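You operate a simulated robot arm through the tools that you are given. There is no shell and no other tool.

You are at the controls of a simulated robot arm. One attempt, no reset.

Task
Fill the teal-collar vial with water to its line and stand it in the long white rack.
Fine: dose knob on HIGH; white WATER key; well 3. Set down upright: what you pick out.

It is judged by the outcome, as a careful person would: the job done as asked, and still so three seconds after it is handed in. It fails if anything else is knocked over, pushed out of place, dropped, spilled or broken.

Robot
A 6-joint arm with a two-finger parallel gripper, fixed in place. Base frame: the origin is at the foot of the arm, x ahead of it, y to its left, z up; the work surface is at about z = 850. Lengths are in mm, angles in degrees, forces in N, time in s.
With the tool pointing down near the work surface it reaches from about 240 to 640 mm from the base axis. Its first joint turns from -66.0 to 66.0 degrees. Payload 2.7 kg.
The tool frame sits at the grasp point between the pads (the TCP): z along the fingers, y along the line on which they close. The tips reach 23 mm beyond it. Largest opening 94 mm; finger width 38, thickness 10; the body of the gripper, 54 by 96 mm, starts 39 mm behind the TCP.
Orientation is told as [roll, pitch, yaw] about the base's x, y, z axes, in that order, counted from this pose: with the fingers straight down and closing along the base's y, the tool's x points along the base's -x, its y along +y and its z along -z.

Tools
- The arm moves only by the tool jog_arm. Its argument "increments" is a list of rows, each a list of 7 numbers: the opening, from 0 (shut) to 1 (fully open), then the shift along the tool's x, y, z in mm, then the turn, a rotation vector about the tool's x, y, z in degrees. In form: [[hand, dx, dy, dz, wx, wy, wz], ...]. A call has 1 to 20 rows; each row shifts and turns the commanded pose from where the row before left it, along the tool's axes as they then stand. Rows are played at 5 a second. More than 50 mm and 8.6 degrees between two rows, or a gripper value outside its range, and nothing of the call is played. Where a pose cannot be reached the arm comes as near as it can. A force on the tool above 40 N (or 10 N above the force at the start of the call, whichever is more), or a blocked arm, ends the call early, and 0.2 s more pass. The fingers move at their own pace (about 45 mm/s each) and stop on an object; they squeeze with about 41 N. The grip force told is the motor's: it shows also when the fingers shut on nothing. Time passes only in rows, and 0.2 s behind the last, so rows that do not move let the fingers close. The reply holds the time, the measured pose of the TCP, the force on the tool along the base axes, the opening and the grip force, in the units named above and with some noise, with the torque about the TCP (base axes, N m) and any sound that the robot's microphone picked up.
- Cameras (640 x 400 px; columns grow to the right, rows downward): "scene" is fixed at [77.5, -431.4, 1435.4]; the picture's right is [0.76, -0.65, 0.00], its down [-0.29, -0.34, -0.90] and it looks along [0.58, 0.68, -0.44] (base axes); focal length 375 px, centre (320, 200). "wrist" rides on the gripper at [86, 16, -74] in the tool frame; the picture's right is [-0.18, 0.98, 0.00], its down [-0.58, -0.11, -0.81] and it looks along [-0.79, -0.15, 0.59] (tool axes); focal length 243 px, centre (320, 200). There is no depth. A picture from a camera that has moved, and an enlarged one, comes with that camera's place and axes in the base frame and with its lens. The place of the scene camera against the robot may be out by one fixed shift of up to 25 mm in any direction.
- get_image(camera): a new picture of that camera. It takes no simulated time.
- inspect(camera, box): a new picture of the part [left, top, right, bottom] of that camera's present view, enlarged. It takes no simulated time.
- close_job(): hands the job in; it is judged then, once.

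Places have to be worked out from the pictures, the camera data and where the tool is seen. Open the gripper and draw the arm clear of the work before you hand the job in, unless the task says otherwise.

The tools are called after "Request:" as name(argument=value, ...) on one line, values as JSON. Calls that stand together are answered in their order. jog_arm: Moves the arm, as the interface text tells. Its arguments: {"type":"object","properties":{"increments":{"type":"array"}},"required":["increments"]} The other tools are called the same way: get_image (camera) takes a picture; inspect (camera, box) takes an enlarged picture of a part of a camera's view; close_job () hands the job in.

At the start:

```text
time_s: 0.0
ee_pos: [404.3, 167.6, 1186.4]
orientation: [0.1, 0.0, 0.0]
ft_force: [1.3, -0.6, 0.7]
moment: [-0.02, 0.0, -0.01]
grip_width: 94.1
grasp_force: 0.0
```

scene: 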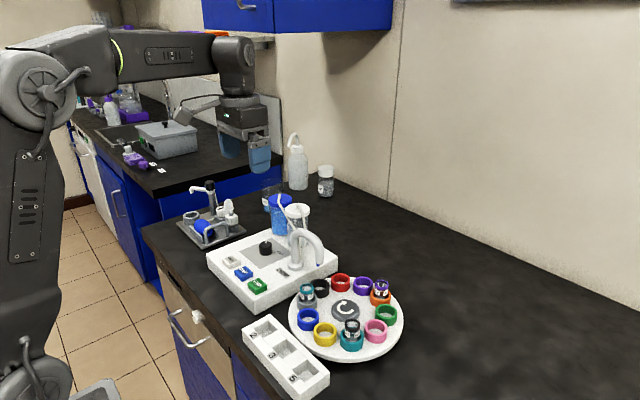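
wrist: 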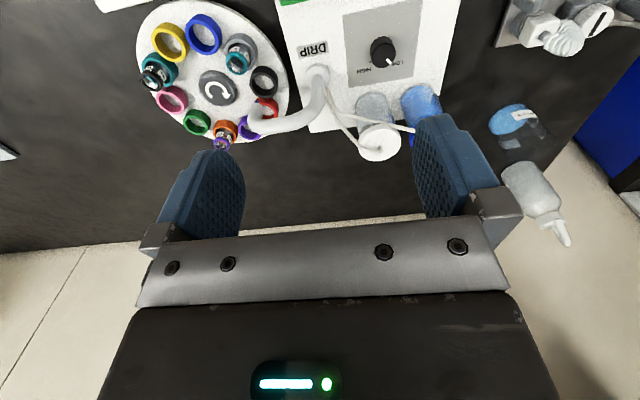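

I'll begin by looking closely at the scene: the carousel of vials, the dispenser and the rack.

Request:
inspect(camera="scene", box=[270, 260, 430, 360])

Request:
inspect(camera="scene", box=[190, 190, 350, 310])

Request:
inspect(camera="scene", box=[220, 300, 380, 400])

Request:
inspect(camera="wrist", box=[130, 0, 300, 160])

Request:
inspect(camera="wrist", box=[270, 0, 450, 170])

```text
4.00 times, centred on (350, 310) of scene
camera zoom: at [77.5, -431.4, 1435.4], right [0.76, -0.65, 0.0], down [-0.29, -0.34, -0.9], along [0.58, 0.68, -0.44], focal length 1501 px, centre (200, -240)
```

zoom: 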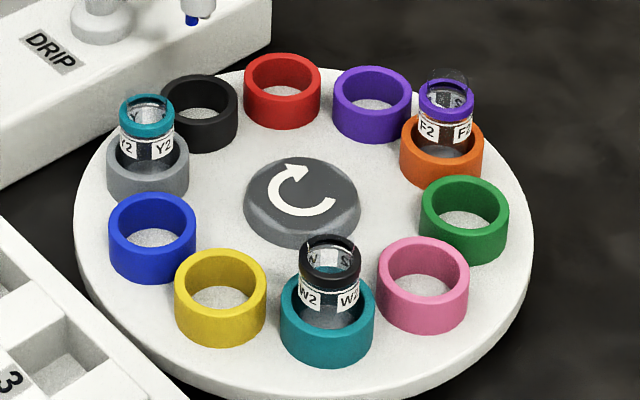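

```text
3.33 times, centred on (270, 250) of scene
camera zoom: at [77.5, -431.4, 1435.4], right [0.76, -0.65, 0.0], down [-0.29, -0.34, -0.9], along [0.58, 0.68, -0.44], focal length 1250 px, centre (487, 33)
```

zoom: 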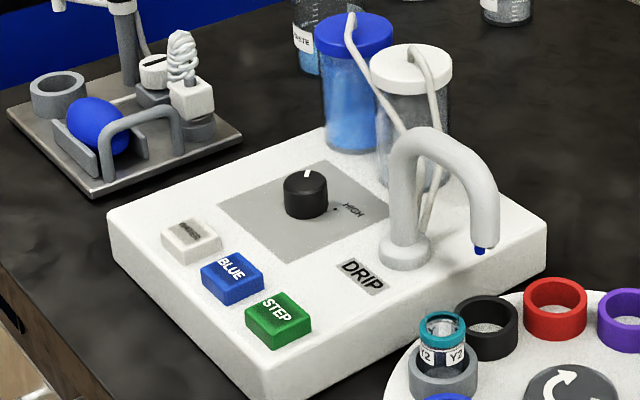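

```text
4.00 times, centred on (300, 350) of scene
camera zoom: at [77.5, -431.4, 1435.4], right [0.76, -0.65, 0.0], down [-0.29, -0.34, -0.9], along [0.58, 0.68, -0.44], focal length 1501 px, centre (400, -400)
```

zoom: 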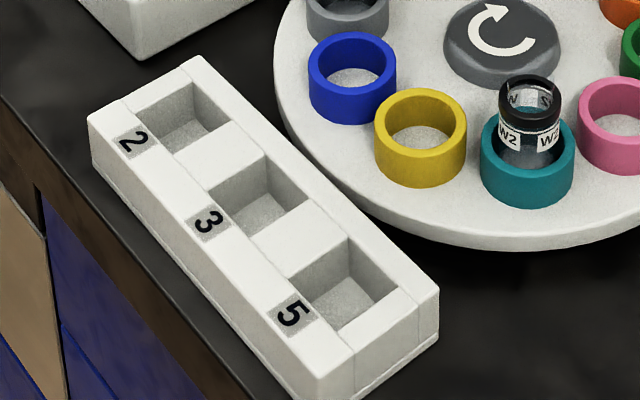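

```text
2.50 times, centred on (215, 80) of wrist
camera zoom: at [319.1, 183.1, 1260.4], right [0.18, 0.98, 0.0], down [0.58, -0.11, 0.81], along [0.79, -0.15, -0.59], focal length 606 px, centre (582, 500)
```

zoom: 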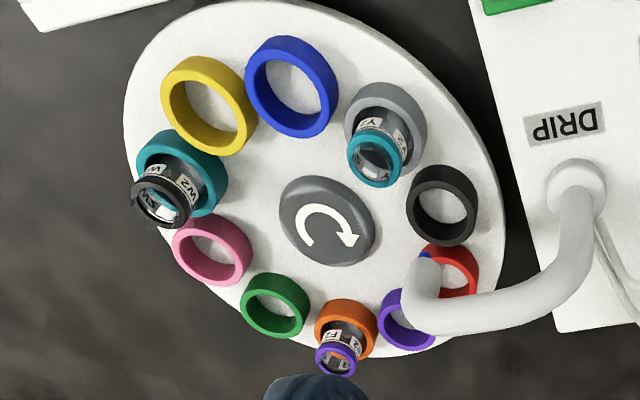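

```text
2.35 times, centred on (360, 85) of wrist
camera zoom: at [319.1, 183.1, 1260.4], right [0.18, 0.98, 0.0], down [0.58, -0.11, 0.81], along [0.79, -0.15, -0.59], focal length 571 px, centre (226, 471)
```

zoom: 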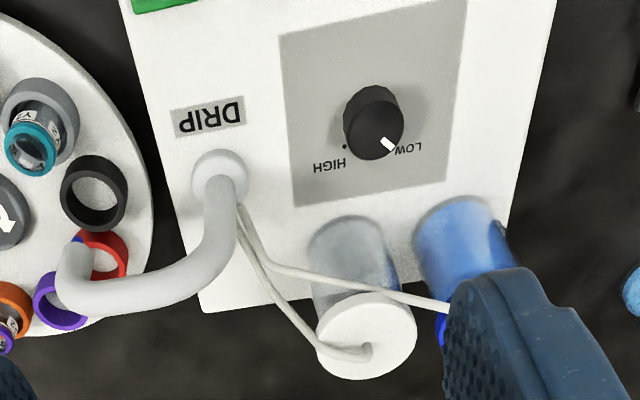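

The teal-collar vial (Y2) sits in the grey holder. The knob points at LOW, and the spout looks to be near the black holder. I'll zoom in for details: knob, vial, keys and spout.

Request:
inspect(camera="wrist", box=[350, 20, 430, 80])

Request:
inspect(camera="wrist", box=[215, 20, 295, 80])

Request:
inspect(camera="scene", box=[290, 270, 340, 310])

Request:
inspect(camera="scene", box=[210, 230, 290, 290])

Request:
inspect(camera="scene", box=[270, 200, 340, 280])

```text
6.67 times, centred on (390, 50) of wrist
camera zoom: at [319.1, 183.1, 1260.4], right [0.18, 0.98, 0.0], down [0.58, -0.11, 0.81], along [0.79, -0.15, -0.59], focal length 1618 px, centre (-147, 1200)
```

zoom: 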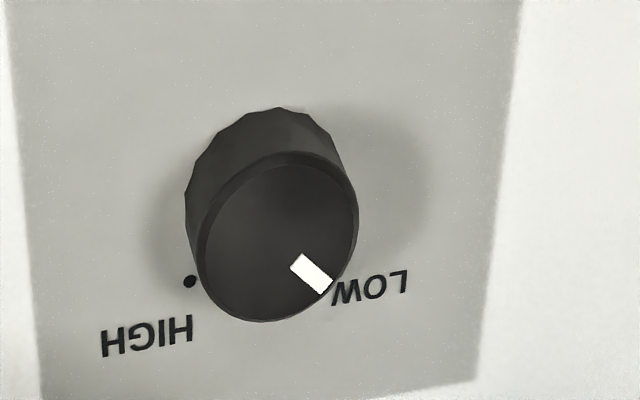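

```text
6.67 times, centred on (255, 50) of wrist
camera zoom: at [319.1, 183.1, 1260.4], right [0.18, 0.98, 0.0], down [0.58, -0.11, 0.81], along [0.79, -0.15, -0.59], focal length 1618 px, centre (753, 1200)
```

zoom: 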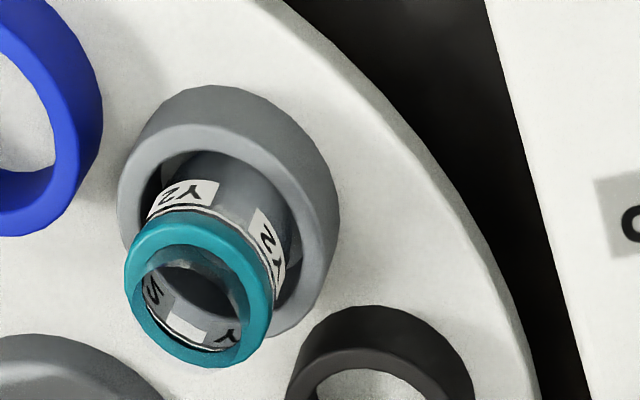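

```text
10.00 times, centred on (315, 290) of scene
camera zoom: at [77.5, -431.4, 1435.4], right [0.76, -0.65, 0.0], down [-0.29, -0.34, -0.9], along [0.58, 0.68, -0.44], focal length 3752 px, centre (370, -700)
```

zoom: 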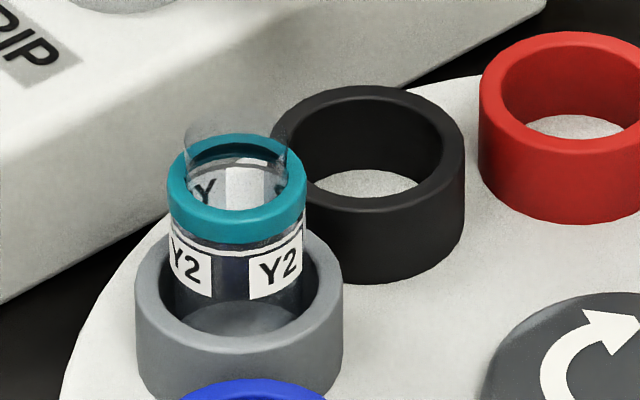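

```text
6.67 times, centred on (250, 260) of scene
camera zoom: at [77.5, -431.4, 1435.4], right [0.76, -0.65, 0.0], down [-0.29, -0.34, -0.9], along [0.58, 0.68, -0.44], focal length 2501 px, centre (787, -200)
```

zoom: 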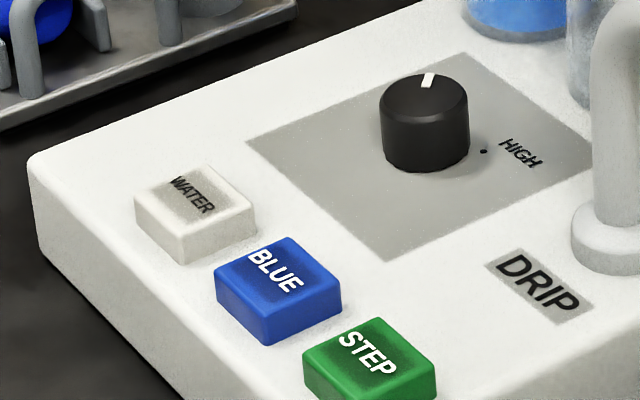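

```text
5.00 times, centred on (305, 240) of scene
camera zoom: at [77.5, -431.4, 1435.4], right [0.76, -0.65, 0.0], down [-0.29, -0.34, -0.9], along [0.58, 0.68, -0.44], focal length 1876 px, centre (395, 0)
```

zoom: 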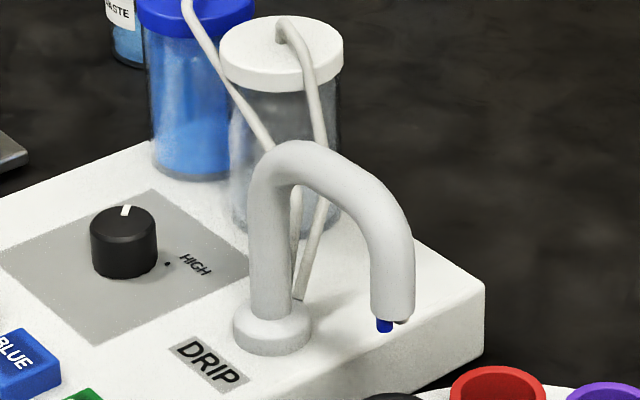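

The vial's collar is about 29 mm wide, and the holders are about 44 mm wide on a pitch of roughly 53 mm. I'll shift the arm sideways and slightly down, staying well above everything, to get a second wrist view for triangulation.

Request:
jog_arm(increments=[[1, 0, -36, 10, 0, 0, 0], [1, 0, -36, 10, 0, 0, 0], [1, 0, -36, 10, 0, 0, 0], [1, 0, 0, 0, 0, 0, 0]])

Request:
get_image(camera="wrist")

Request:
get_image(camera="scene")

```text
time_s: 1.0
ee_pos: [407.3, 60.2, 1156.5]
orientation: [0.1, 0.0, 0.2]
ft_force: [0.2, 0.2, -1.2]
moment: [0.0, -0.03, 0.01]
grip_width: 93.9
grasp_force: 0.1
```

```text
taken
camera wrist: at [319.8, 74.8, 1229.9], right [0.18, 0.98, 0.0], down [0.58, -0.11, 0.81], along [0.79, -0.15, -0.59], focal length 243 px, centre (320, 200)
```

wrist: 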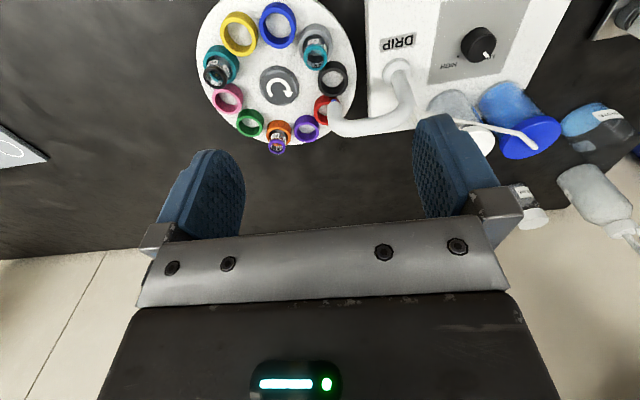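

```text
taken
```

scene: 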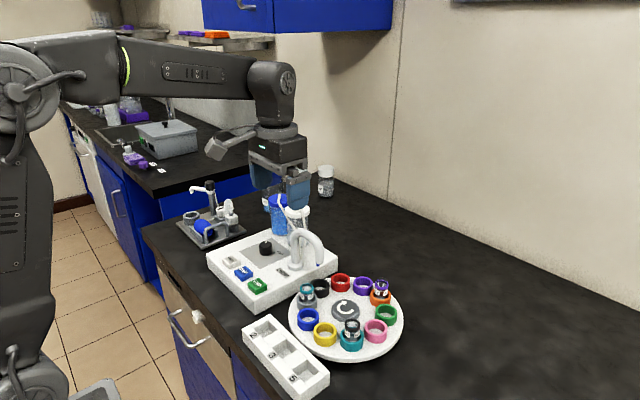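

I'll zoom in on the key features from this second pose so I can triangulate them.

Request:
inspect(camera="wrist", box=[440, 10, 520, 70])

Request:
inspect(camera="wrist", box=[290, 20, 370, 80])

Request:
inspect(camera="wrist", box=[310, 50, 430, 140])

Request:
inspect(camera="wrist", box=[190, 0, 360, 160])

```text
6.67 times, centred on (480, 40) of wrist
camera zoom: at [319.8, 74.8, 1229.9], right [0.18, 0.98, 0.0], down [0.58, -0.11, 0.81], along [0.79, -0.15, -0.59], focal length 1618 px, centre (-747, 1267)
```

zoom: 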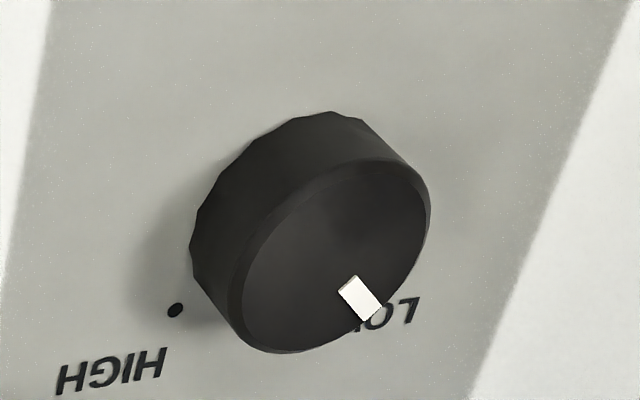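

```text
6.67 times, centred on (330, 50) of wrist
camera zoom: at [319.8, 74.8, 1229.9], right [0.18, 0.98, 0.0], down [0.58, -0.11, 0.81], along [0.79, -0.15, -0.59], focal length 1618 px, centre (253, 1200)
```

zoom: 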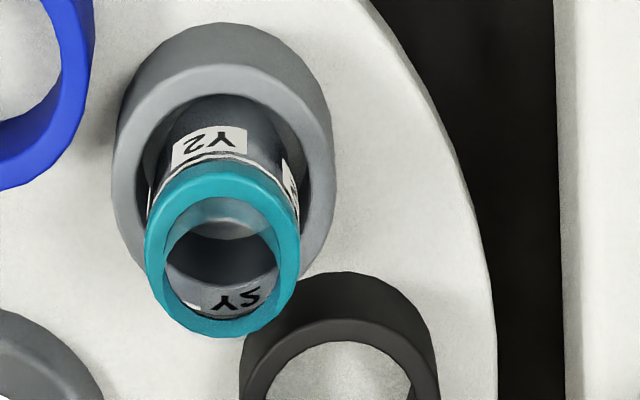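

```text
4.44 times, centred on (370, 95) of wrist
camera zoom: at [319.8, 74.8, 1229.9], right [0.18, 0.98, 0.0], down [0.58, -0.11, 0.81], along [0.79, -0.15, -0.59], focal length 1078 px, centre (98, 667)
```

zoom: 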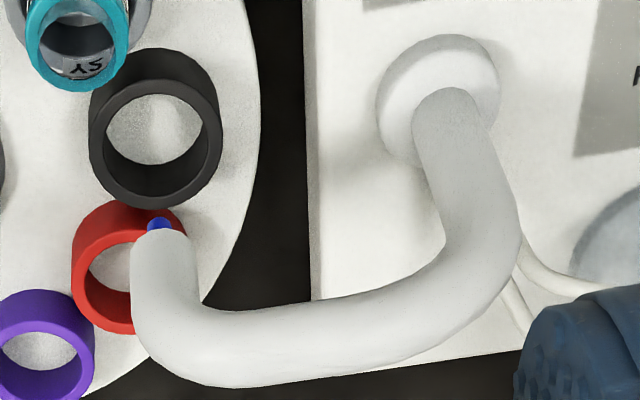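

```text
2.50 times, centred on (275, 80) of wrist
camera zoom: at [319.8, 74.8, 1229.9], right [0.18, 0.98, 0.0], down [0.58, -0.11, 0.81], along [0.79, -0.15, -0.59], focal length 606 px, centre (432, 500)
```

zoom: 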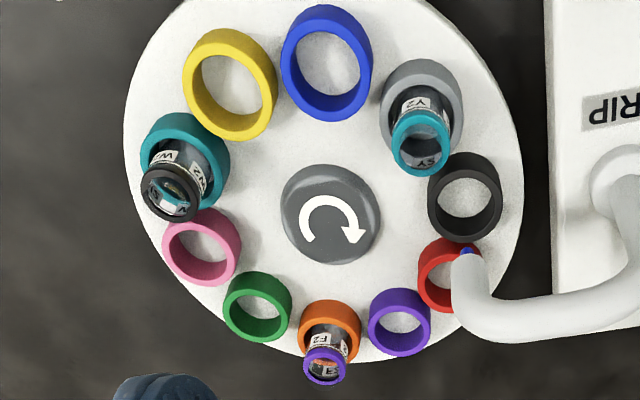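

Triangulation gives the knob top at about (477, 239, 919), the vial collar at (452, 45, 919), the hub at (502, -20, 877) and the spout tip at (491, 60, 951). I'll move above the knob, staying high, and look again.

Request:
jog_arm(increments=[[1, -17.75, 44.75, 0, 0, 0, 0], [1, -17.75, 44.75, 0, 0, 0, 0], [1, -17.75, 44.75, 0, 0, 0, 0], [1, -17.75, 44.75, 0, 0, 0, 0], [1, 0, 0, 46, 0, 0, 0], [1, 0, 0, 46, 0, 0, 0], [1, 0, 0, 40, 0, 0, 0], [1, 0, 0, 0, 0, 0, 0]])

Request:
get_image(camera="wrist")

Request:
get_image(camera="scene")

```text
time_s: 2.8
ee_pos: [477.4, 239.7, 1025.9]
orientation: [0.1, 0.0, 0.0]
ft_force: [0.4, 0.2, -0.9]
moment: [0.01, -0.01, 0.01]
grip_width: 94.2
grasp_force: 0.1
```

```text
taken
camera wrist: at [391.6, 255.3, 1099.3], right [0.18, 0.98, 0.0], down [0.58, -0.11, 0.81], along [0.79, -0.15, -0.59], focal length 243 px, centre (320, 200)
```

wrist: 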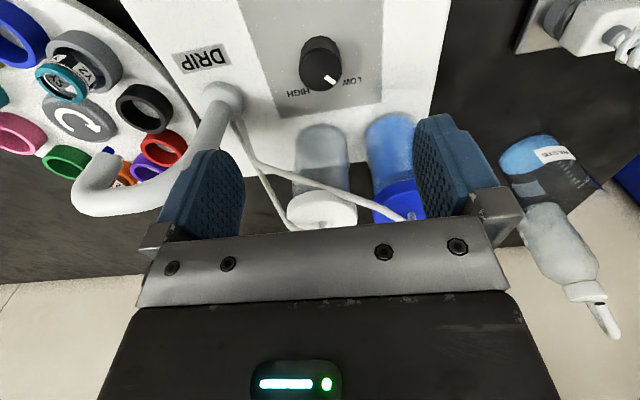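

```text
taken
```

scene: 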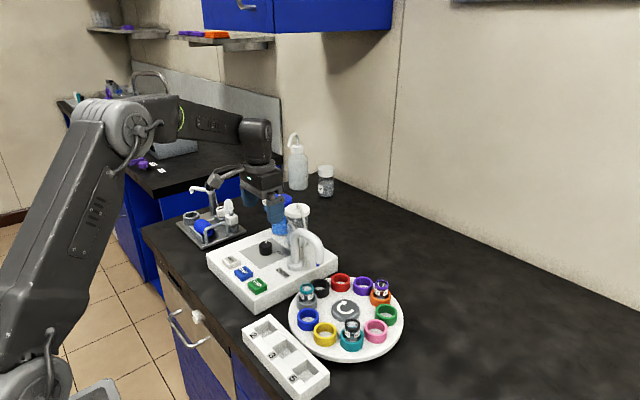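

The knob appears on the tool-axis column, as intended. I'll zoom to check the centring and the label geometry.

Request:
inspect(camera="wrist", box=[280, 30, 370, 110])

Request:
inspect(camera="wrist", box=[130, 0, 290, 110])

```text
5.00 times, centred on (325, 70) of wrist
camera zoom: at [391.6, 255.3, 1099.3], right [0.18, 0.98, 0.0], down [0.58, -0.11, 0.81], along [0.79, -0.15, -0.59], focal length 1213 px, centre (295, 850)
```

zoom: 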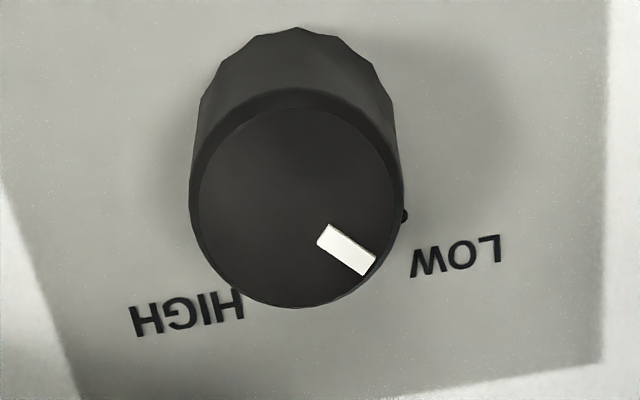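

```text
3.64 times, centred on (210, 55) of wrist
camera zoom: at [391.6, 255.3, 1099.3], right [0.18, 0.98, 0.0], down [0.58, -0.11, 0.81], along [0.79, -0.15, -0.59], focal length 882 px, centre (720, 727)
```

zoom: 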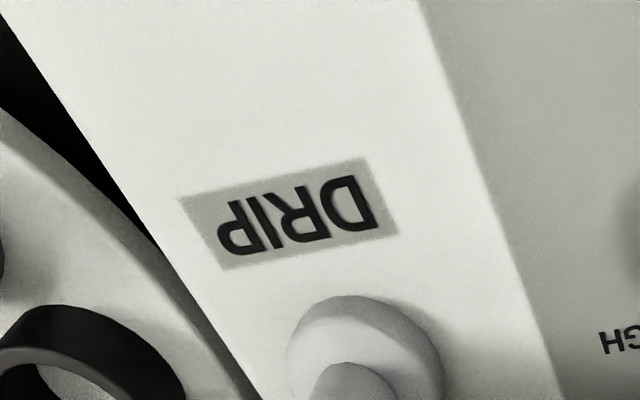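

The knob is centred under the tool, with its top at z ≈ 918, the panel at about 895 and a diameter of about 31 mm. LOW lies at +42° and HIGH at −41°. I'll yaw the gripper +41.5° over the knob and narrow the opening before descending.

Request:
jog_arm(increments=[[0.6, 0, 0, 0, 0, 0, -8.3], [0.6, 0, 0, 0, 0, 0, -8.3], [0.6, 0, 0, 0, 0, 0, -8.3], [0.6, 0, 0, 0, 0, 0, -8.3], [0.6, 0, 0, 0, 0, 0, -8.3], [0.6, 0, 0, 40, 0, 0, 0], [0.6, 0, 0, 0, 0, 0, 0]])

Request:
get_image(camera="wrist")

Request:
inspect(camera="scene", box=[200, 140, 360, 300])

```text
time_s: 4.4
ee_pos: [476.9, 237.5, 984.7]
orientation: [0.0, -0.1, 41.7]
ft_force: [0.1, -0.3, 0.2]
moment: [0.01, 0.0, -0.01]
grip_width: 56.6
grasp_force: 0.0
```

```text
taken
camera wrist: at [402.1, 192.0, 1058.9], right [-0.51, 0.86, 0.0], down [0.51, 0.3, 0.81], along [0.69, 0.42, -0.59], focal length 243 px, centre (320, 200)
```

wrist: 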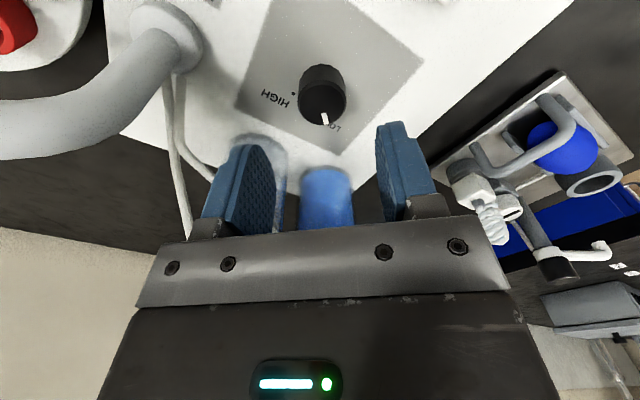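

```text
2.50 times, centred on (280, 220) of scene
camera zoom: at [77.5, -431.4, 1435.4], right [0.76, -0.65, 0.0], down [-0.29, -0.34, -0.9], along [0.58, 0.68, -0.44], focal length 938 px, centre (420, 150)
```

zoom: 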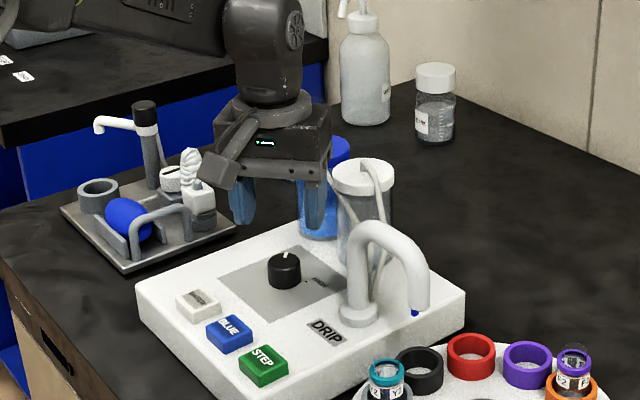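

Request:
inspect(camera="wrist", box=[270, 50, 380, 150])

```text
4.00 times, centred on (325, 100) of wrist
camera zoom: at [402.1, 192.0, 1058.9], right [-0.51, 0.86, 0.0], down [0.51, 0.3, 0.81], along [0.69, 0.42, -0.59], focal length 970 px, centre (300, 600)
```

zoom: 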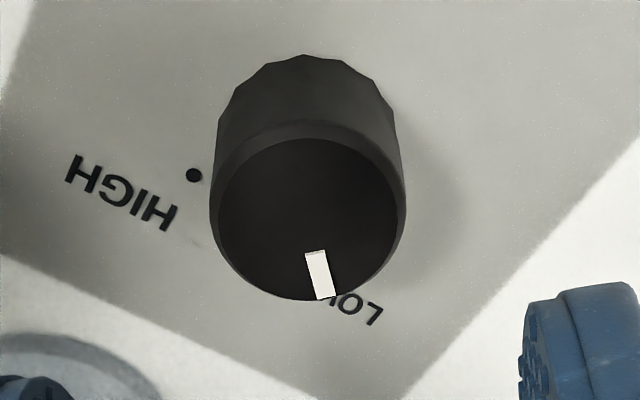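

The knob is within about 1 mm of the tool axis. I'll descend to TCP z ≈ 924, leaving the tips about 6 mm above the panel, and close gently on it.

Request:
jog_arm(increments=[[0.6, 0, 1, 20, 0, 0, 0], [0.6, 0, 0, 20, 0, 0, 0], [0.6, 0, 0, 20, 0, 0, 0], [0.6, 0, 0, 0, 0, 0, 0]])

Request:
get_image(camera="wrist")

Request:
inspect(camera="scene", box=[220, 180, 340, 280])

```text
time_s: 5.4
ee_pos: [476.7, 238.9, 924.9]
orientation: [0.0, -0.1, 41.6]
ft_force: [0.1, -0.2, -1.2]
moment: [0.02, 0.01, -0.01]
grip_width: 56.3
grasp_force: 0.0
```

```text
taken
camera wrist: at [400.7, 192.8, 998.8], right [-0.51, 0.86, 0.0], down [0.51, 0.3, 0.81], along [0.69, 0.42, -0.59], focal length 243 px, centre (320, 200)
```

wrist: 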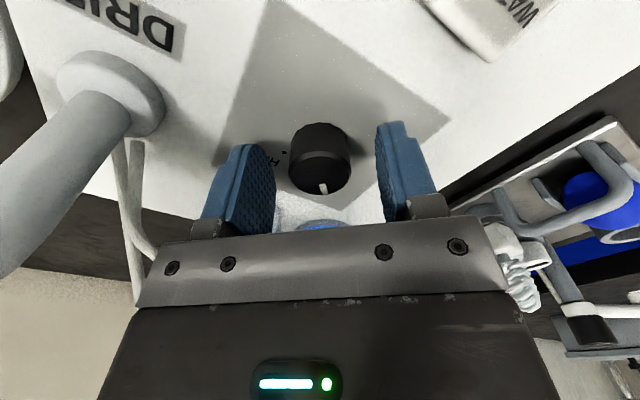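

```text
4.00 times, centred on (280, 230) of scene
camera zoom: at [77.5, -431.4, 1435.4], right [0.76, -0.65, 0.0], down [-0.29, -0.34, -0.9], along [0.58, 0.68, -0.44], focal length 1501 px, centre (480, 80)
```

zoom: 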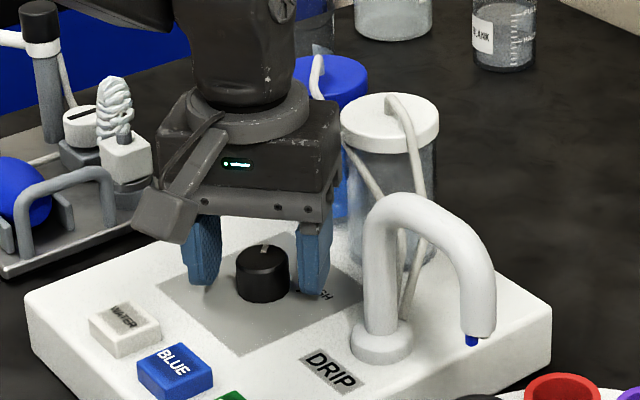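

The fingers straddle the knob cleanly. I'm closing on it now.

Request:
jog_arm(increments=[[0.25, 0, 0, 0, 0, 0, 0], [0.25, 0, 0, 0, 0, 0, 0], [0.25, 0, 0, 0, 0, 0, 0]])

```text
time_s: 6.2
ee_pos: [475.4, 238.7, 925.3]
orientation: [0.0, -0.1, 41.5]
ft_force: [4.8, -4.5, -2.0]
moment: [0.12, 0.04, -0.02]
grip_width: 31.7
grasp_force: 45.1
```

I have a grip on the knob (31.7 mm). I'll turn it clockwise seen from above, in two stages while watching the forces.

Request:
jog_arm(increments=[[0.25, 0, 0, 0, 0, 0, 8.0], [0.25, 0, 0, 0, 0, 0, 8.0], [0.25, 0, 0, 0, 0, 0, 8.0], [0.25, 0, 0, 0, 0, 0, 8.0], [0.25, 0, 0, 0, 0, 0, 8.0], [0.25, 0, 0, 0, 0, 0, 0]])

Request:
get_image(camera="wrist")

Request:
inspect(camera="scene", box=[220, 180, 340, 280])

```text
time_s: 7.6
ee_pos: [474.8, 240.2, 925.1]
orientation: [0.1, 0.0, 1.5]
ft_force: [-0.2, -0.7, -2.5]
moment: [-0.53, -0.12, 0.04]
grip_width: 31.4
grasp_force: 45.2
```

```text
taken
camera wrist: at [389.1, 253.4, 999.0], right [0.16, 0.99, 0.0], down [0.58, -0.1, 0.81], along [0.8, -0.13, -0.59], focal length 243 px, centre (320, 200)
```

wrist: 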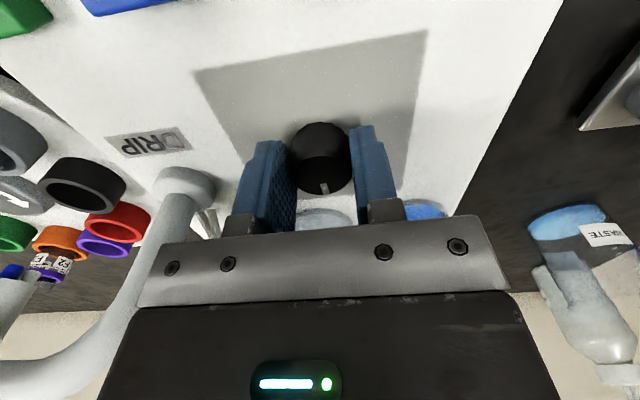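

```text
4.00 times, centred on (280, 230) of scene
camera zoom: at [77.5, -431.4, 1435.4], right [0.76, -0.65, 0.0], down [-0.29, -0.34, -0.9], along [0.58, 0.68, -0.44], focal length 1501 px, centre (480, 80)
```

zoom: 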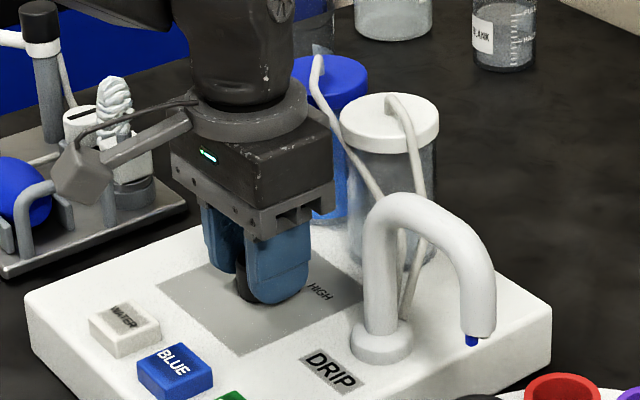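

The knob's pointer is turning with the gripper. I'll carry on with the remaining ~43°.

Request:
jog_arm(increments=[[0.25, 0, 0, 0, 0, 0, 8.5], [0.25, 0, 0, 0, 0, 0, 8.5], [0.25, 0, 0, 0, 0, 0, 8.5], [0.25, 0, 0, 0, 0, 0, 8.5], [0.25, 0, 0, 0, 0, 0, 8.5], [0.25, 0, 0, 0, 0, 0, 0]])

Request:
get_image(camera="wrist")

```text
time_s: 9.0
ee_pos: [476.2, 241.9, 924.2]
orientation: [0.3, 0.0, -41.0]
ft_force: [2.7, 24.4, -4.7]
moment: [-0.1, -0.34, 0.04]
grip_width: 31.7
grasp_force: 44.9
```

```text
taken
camera wrist: at [421.7, 309.9, 999.1], right [0.78, 0.62, 0.0], down [0.36, -0.47, 0.81], along [0.5, -0.63, -0.59], focal length 243 px, centre (320, 200)
```

wrist: 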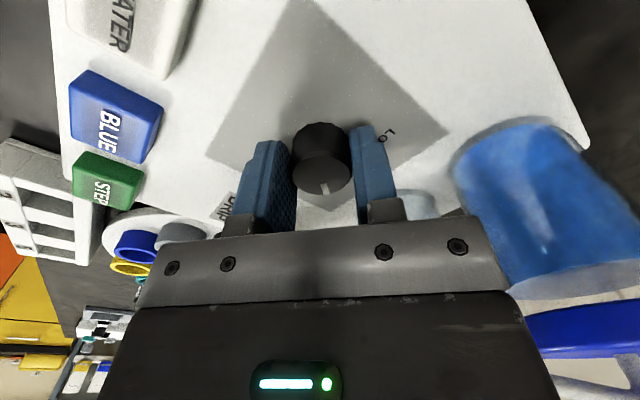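

The turn is done: yaw −41°, with the pointer following. There is some side load from the offset, so I'll open the fingers, lift away and check the knob.

Request:
jog_arm(increments=[[0.6, 0, 0, 0, 0, 0, 0], [0.6, 0, 0, 0, 0, 0, 0], [0.6, 0, 0, 0, 0, 0, 0]])

Request:
get_image(camera="wrist")

```text
time_s: 9.8
ee_pos: [476.1, 239.0, 924.6]
orientation: [0.0, 0.0, -41.0]
ft_force: [0.3, -0.3, -0.6]
moment: [-0.01, 0.01, -0.02]
grip_width: 56.6
grasp_force: 0.1
```

```text
taken
camera wrist: at [421.7, 307.7, 998.8], right [0.78, 0.62, 0.0], down [0.37, -0.46, 0.81], along [0.5, -0.63, -0.59], focal length 243 px, centre (320, 200)
```

wrist: 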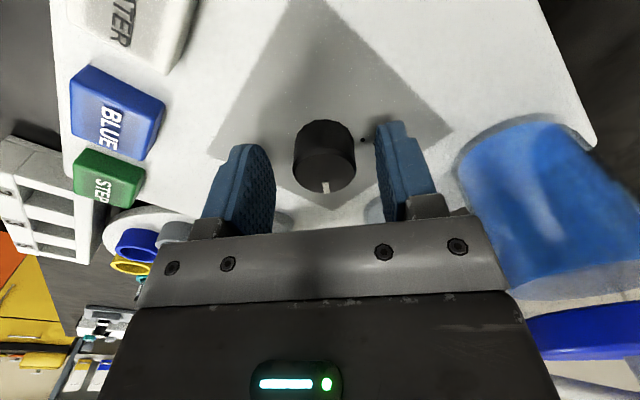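

Now I'll lift straight up and rotate back to yaw 0.

Request:
jog_arm(increments=[[0.6, 0, 0, -30, 0, 0, 0], [0.6, 0, 0, -40, 0, 0, 0], [0.6, 0, 0, -40, 0, 0, 0], [0.6, 0, 0, 0, 0, 0, -8.2], [0.6, 0, 0, 0, 0, 0, -8.2], [0.6, 0, 0, 0, 0, 0, -8.2], [0.6, 0, 0, 0, 0, 0, -8.2], [0.6, 0, 0, 0, 0, 0, -8.2], [0.6, 0, 0, 0, 0, 0, 0]])

Request:
get_image(camera="wrist")

Request:
inspect(camera="wrist", box=[280, 30, 370, 110])

Request:
inspect(camera="scene", box=[210, 230, 290, 290])

```text
time_s: 11.8
ee_pos: [475.3, 239.6, 1034.7]
orientation: [0.1, 0.1, 0.2]
ft_force: [0.8, -0.1, -0.1]
moment: [0.01, 0.01, 0.0]
grip_width: 56.6
grasp_force: 0.0
```

```text
taken
camera wrist: at [389.3, 254.6, 1108.7], right [0.18, 0.98, 0.0], down [0.58, -0.11, 0.81], along [0.79, -0.15, -0.59], focal length 243 px, centre (320, 200)
```

wrist: 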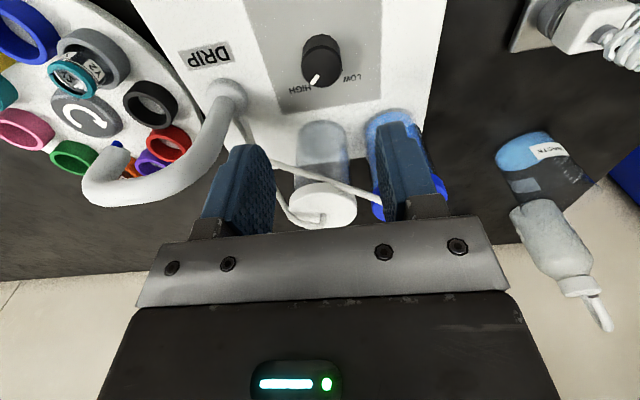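

```text
5.00 times, centred on (325, 70) of wrist
camera zoom: at [389.3, 254.6, 1108.7], right [0.18, 0.98, 0.0], down [0.58, -0.11, 0.81], along [0.79, -0.15, -0.59], focal length 1213 px, centre (295, 850)
```

zoom: 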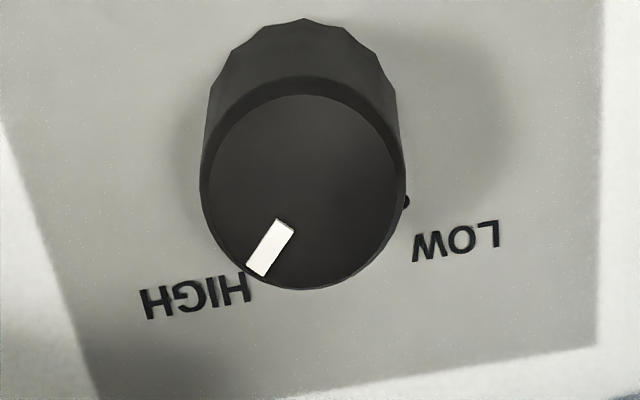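

```text
6.67 times, centred on (250, 260) of scene
camera zoom: at [77.5, -431.4, 1435.4], right [0.76, -0.65, 0.0], down [-0.29, -0.34, -0.9], along [0.58, 0.68, -0.44], focal length 2501 px, centre (787, -200)
```

zoom: 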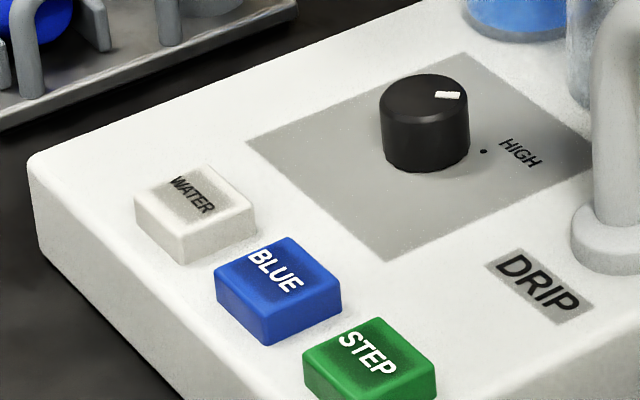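

The knob now points at HIGH and the dispenser hasn't shifted. Next I'll go over to the green STEP key, moving back in x and then across in y with the fingers closed.

Request:
jog_arm(increments=[[0, 42, 0, 0, 0, 0, 0], [0, 42, 0, 0, 0, 0, 0], [0, 0, -33, 0, 0, 0, 0], [0, 0, -33, 0, 0, 0, 0], [0, 0, -33, 0, 0, 0, 0], [0, 0, 0, 0, 0, 0, 0]])

Request:
get_image(camera="wrist")

Request:
get_image(camera="scene")

```text
time_s: 13.2
ee_pos: [392.9, 140.6, 1032.4]
orientation: [0.1, 0.0, 0.1]
ft_force: [-0.6, -0.7, 0.3]
moment: [-0.01, 0.02, -0.03]
grip_width: 0.1
grasp_force: 41.2
```

```text
taken
camera wrist: at [306.1, 155.8, 1107.6], right [0.18, 0.98, 0.0], down [0.58, -0.11, 0.81], along [0.79, -0.15, -0.59], focal length 243 px, centre (320, 200)
```

wrist: 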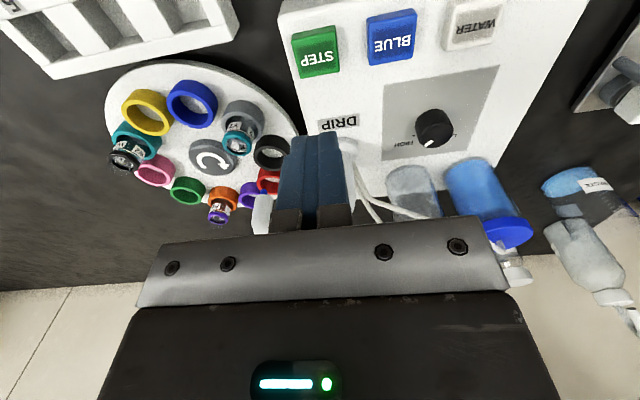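

```text
taken
```

scene: 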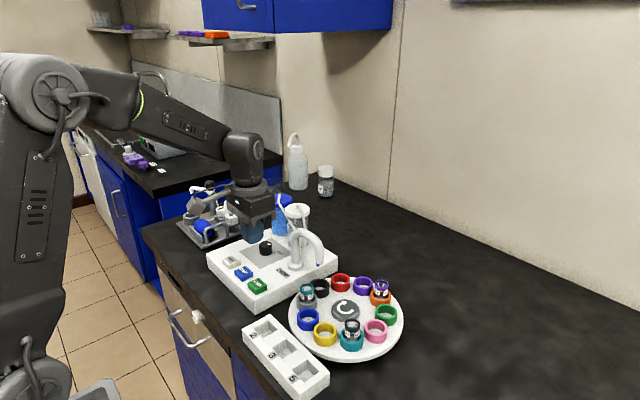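

Request:
inspect(camera="wrist", box=[280, 10, 360, 90])

Request:
inspect(camera="wrist", box=[430, 0, 520, 80])

Request:
inspect(camera="wrist", box=[0, 0, 250, 90])

```text
5.00 times, centred on (320, 50) of wrist
camera zoom: at [306.1, 155.8, 1107.6], right [0.18, 0.98, 0.0], down [0.58, -0.11, 0.81], along [0.79, -0.15, -0.59], focal length 1213 px, centre (320, 950)
```

zoom: 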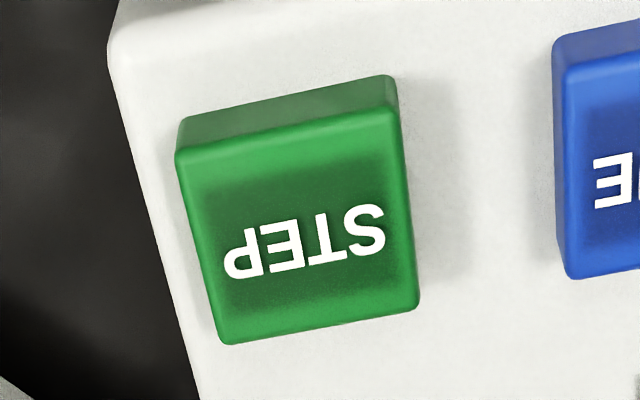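

```text
5.00 times, centred on (475, 40) of wrist
camera zoom: at [306.1, 155.8, 1107.6], right [0.18, 0.98, 0.0], down [0.58, -0.11, 0.81], along [0.79, -0.15, -0.59], focal length 1213 px, centre (-455, 1000)
```

zoom: 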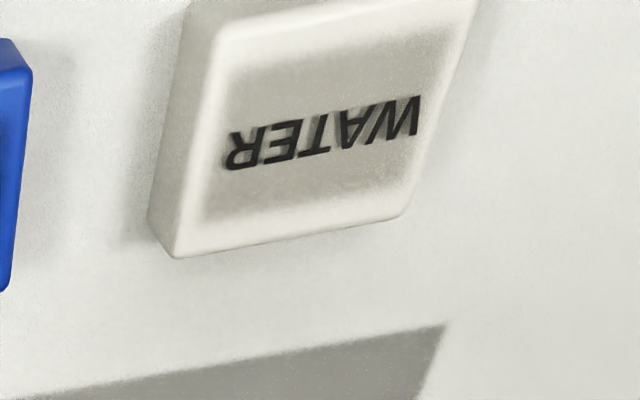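

```text
2.56 times, centred on (125, 45) of wrist
camera zoom: at [306.1, 155.8, 1107.6], right [0.18, 0.98, 0.0], down [0.58, -0.11, 0.81], along [0.79, -0.15, -0.59], focal length 621 px, centre (819, 597)
```

zoom: 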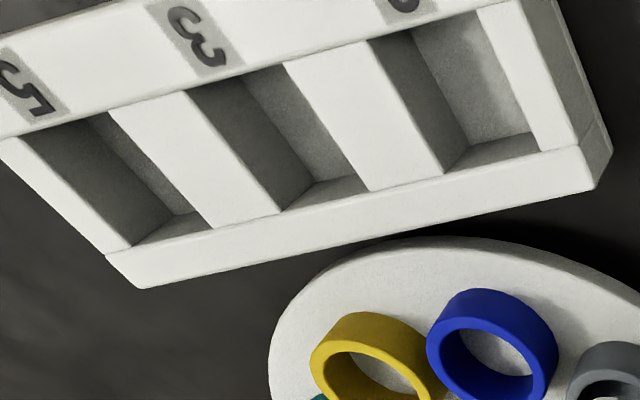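

STEP is at about (390.5, 138), with its top near z 905. I'll descend to just above it with the fingers shut.

Request:
jog_arm(increments=[[0, 1.5, -2.5, 40, 0, 0, 0], [0, 0, 0, 40, 0, 0, 0], [0, 0, 0, 15, 0, 0, 0], [0, 0, 0, 0, 0, 0, 0]])

Request:
inspect(camera="scene", box=[210, 220, 310, 300])

Request:
get_image(camera="wrist")

```text
time_s: 14.2
ee_pos: [391.0, 137.2, 936.8]
orientation: [0.1, 0.1, -0.1]
ft_force: [-0.2, -0.3, -0.4]
moment: [-0.01, 0.01, 0.0]
grip_width: 0.0
grasp_force: 40.5
```

```text
5.00 times, centred on (260, 260) of scene
camera zoom: at [77.5, -431.4, 1435.4], right [0.76, -0.65, 0.0], down [-0.29, -0.34, -0.9], along [0.58, 0.68, -0.44], focal length 1876 px, centre (620, -100)
```

zoom: 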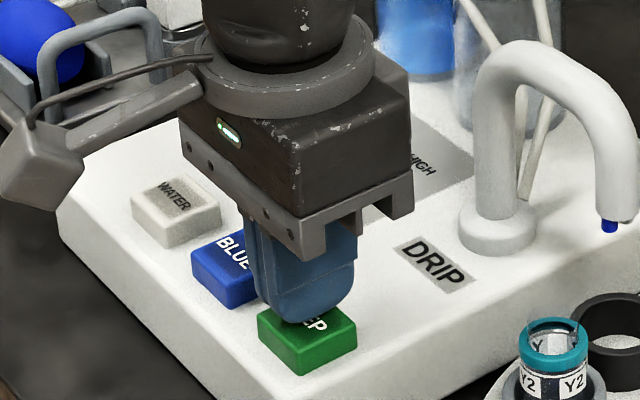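

```text
taken
camera wrist: at [305.1, 152.8, 1011.2], right [0.18, 0.98, 0.0], down [0.58, -0.11, 0.81], along [0.79, -0.15, -0.59], focal length 243 px, centre (320, 200)
```

wrist: 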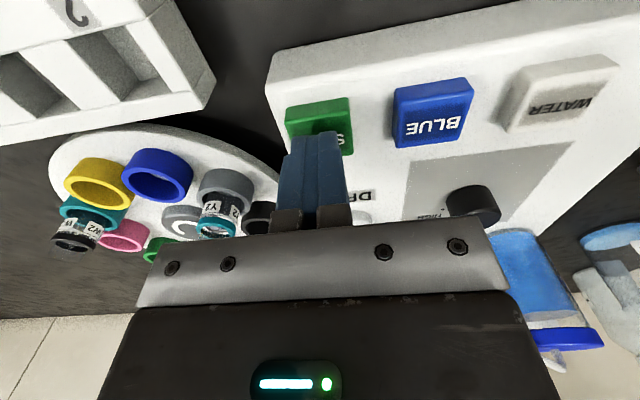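

The tip is right over the STEP key. I'll press slowly, watching force and sound.

Request:
jog_arm(increments=[[0, 0, 0, 3, 0, 0, 0], [0, 0, 0, 3, 0, 0, 0], [0, 0, 0, 2, 0, 0, 0], [0, 0, 0, 2, 0, 0, 0]])

```text
time_s: 15.2
ee_pos: [391.2, 137.4, 929.2]
orientation: [0.1, 0.0, 0.0]
ft_force: [0.3, -1.3, 1.5]
moment: [-0.04, 0.0, 0.04]
grip_width: 0.0
grasp_force: 40.9
heard: click
```

I heard a click. I'll lift off and see what the carousel did.

Request:
jog_arm(increments=[[0, 0, 0, -10, 0, 0, 0], [0, 0, 0, -10, 0, 0, 0], [0, 0, 0, 0, 0, 0, 0], [0, 0, 0, 0, 0, 0, 0], [0, 0, 0, 0, 0, 0, 0], [0, 0, 0, 0, 0, 0, 0], [0, 0, 0, 0, 0, 0, 0]])

Request:
get_image(camera="scene")

Request:
inspect(camera="scene", box=[270, 230, 430, 360])

```text
time_s: 16.8
ee_pos: [389.1, 138.0, 949.9]
orientation: [0.1, 0.1, 0.0]
ft_force: [0.9, -0.4, 0.6]
moment: [-0.01, 0.0, 0.0]
grip_width: 0.0
grasp_force: 40.7
```

```text
taken
```

scene: 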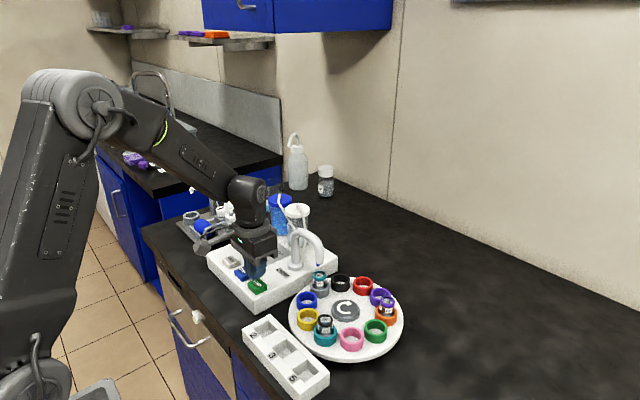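

```text
3.08 times, centred on (350, 295) of scene
camera zoom: at [77.5, -431.4, 1435.4], right [0.76, -0.65, 0.0], down [-0.29, -0.34, -0.9], along [0.58, 0.68, -0.44], focal length 1154 px, centre (228, -92)
```

zoom: 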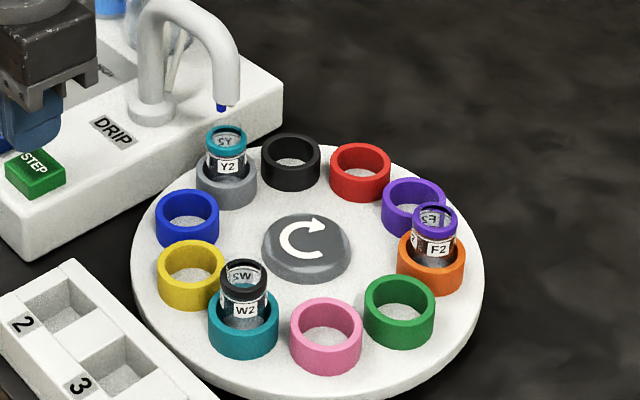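

The carousel indexed one place and the teal vial is now by the spout. I'll check the alignment closely.

Request:
inspect(camera="scene", box=[295, 245, 345, 305])

Request:
get_image(camera="wrist")

```text
6.67 times, centred on (320, 275) of scene
camera zoom: at [77.5, -431.4, 1435.4], right [0.76, -0.65, 0.0], down [-0.29, -0.34, -0.9], along [0.58, 0.68, -0.44], focal length 2501 px, centre (320, -300)
```

zoom: 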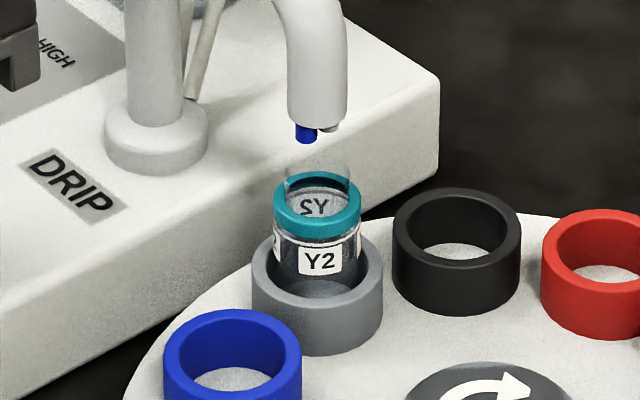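

```text
taken
camera wrist: at [304.1, 153.4, 1024.0], right [0.18, 0.98, 0.0], down [0.58, -0.11, 0.81], along [0.79, -0.15, -0.59], focal length 243 px, centre (320, 200)
```

wrist: 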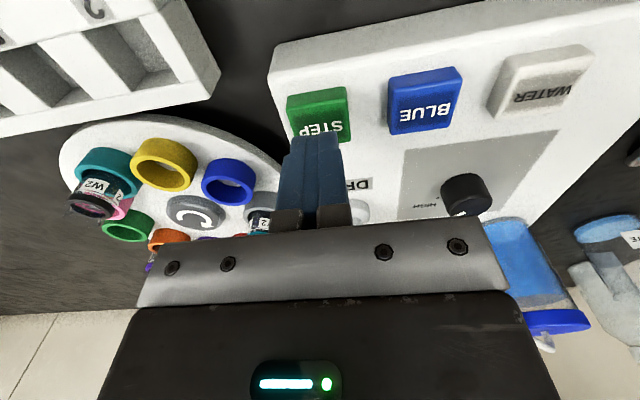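

The nozzles and vial look aligned in this view. I'll rise and move over to the white WATER key, then re-check everything from there.

Request:
jog_arm(increments=[[0, 0, 0, -40, 0, 0, 0], [0, 0, 0, -40, 0, 0, 0], [0, 0, 38, 0, 0, 0, 0], [0, 0, 38, 0, 0, 0, 0], [0, 0, 38, 0, 0, 0, 0], [0, 0, 0, 0, 0, 0, 0]])

Request:
get_image(camera="wrist")

Request:
inspect(camera="wrist", box=[270, 10, 370, 90])

```text
time_s: 18.2
ee_pos: [390.2, 252.5, 1030.6]
orientation: [0.0, 0.1, 0.0]
ft_force: [0.0, -0.4, 0.1]
moment: [-0.01, -0.01, -0.05]
grip_width: 0.0
grasp_force: 41.7
```

```text
taken
camera wrist: at [304.1, 267.8, 1105.1], right [0.18, 0.98, 0.0], down [0.58, -0.11, 0.81], along [0.79, -0.15, -0.59], focal length 243 px, centre (320, 200)
```

wrist: 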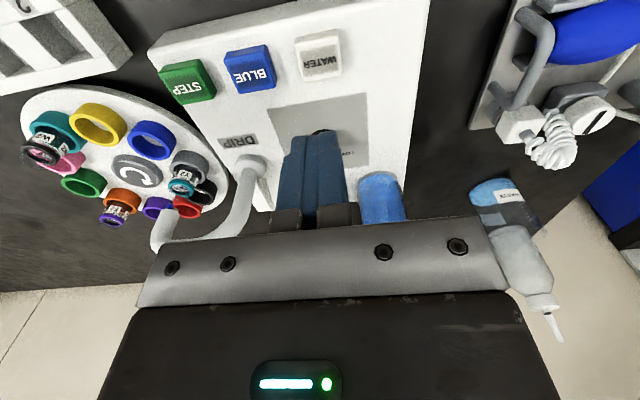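

```text
5.00 times, centred on (320, 50) of wrist
camera zoom: at [304.1, 267.8, 1105.1], right [0.18, 0.98, 0.0], down [0.58, -0.11, 0.81], along [0.79, -0.15, -0.59], focal length 1213 px, centre (320, 950)
```

zoom: 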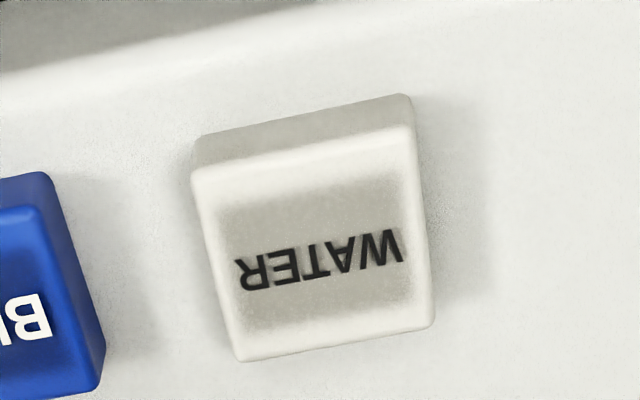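

WATER is right under the tool at about (391, 252). From here I'll check the vial under the spout.

Request:
inspect(camera="wrist", box=[130, 130, 240, 250])

Request:
inspect(camera="scene", box=[300, 255, 340, 295])

```text
3.33 times, centred on (185, 190) of wrist
camera zoom: at [304.1, 267.8, 1105.1], right [0.18, 0.98, 0.0], down [0.58, -0.11, 0.81], along [0.79, -0.15, -0.59], focal length 809 px, centre (770, 233)
```

zoom: 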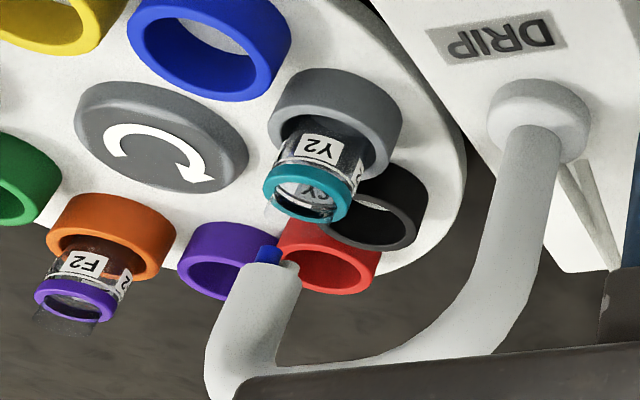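

```text
10.00 times, centred on (320, 275) of scene
camera zoom: at [77.5, -431.4, 1435.4], right [0.76, -0.65, 0.0], down [-0.29, -0.34, -0.9], along [0.58, 0.68, -0.44], focal length 3752 px, centre (320, -550)
```

zoom: 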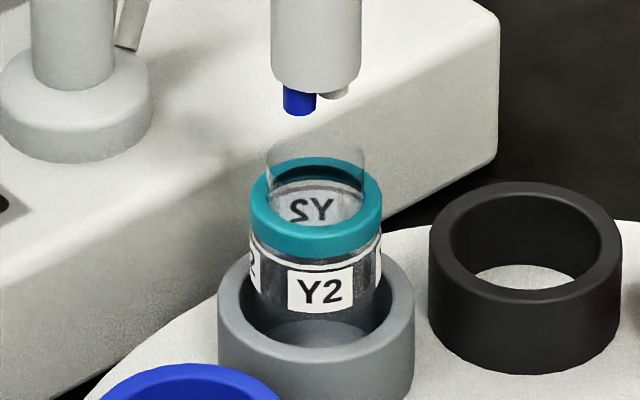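

The vial collar is at about (499, 60) and the water nozzle at about (498, 62), so they're aligned. I'll descend to the WATER key, press once, and release.

Request:
jog_arm(increments=[[0, 0, 0, 40, 0, 0, 0], [0, 0, 0, 40, 0, 0, 0], [0, 0, 0, 14, 0, 0, 0], [0, 0, 0, 0, 0, 0, 0]])

Request:
inspect(camera="scene", box=[200, 200, 300, 280])

```text
time_s: 19.2
ee_pos: [391.2, 252.8, 936.4]
orientation: [0.2, 0.0, 0.1]
ft_force: [0.1, -0.5, 0.7]
moment: [0.02, 0.03, 0.0]
grip_width: 0.1
grasp_force: 40.7
```

```text
5.00 times, centred on (250, 240) of scene
camera zoom: at [77.5, -431.4, 1435.4], right [0.76, -0.65, 0.0], down [-0.29, -0.34, -0.9], along [0.58, 0.68, -0.44], focal length 1876 px, centre (670, 0)
```

zoom: 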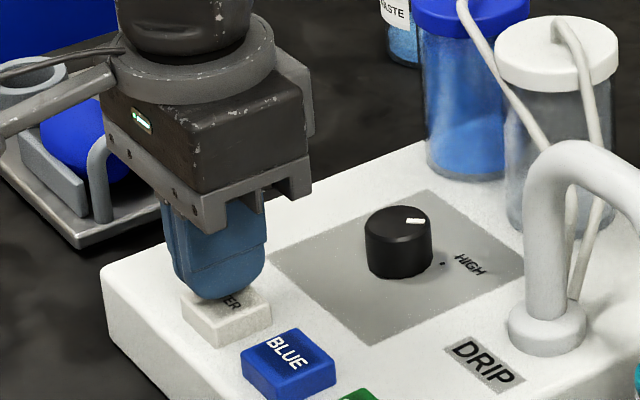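

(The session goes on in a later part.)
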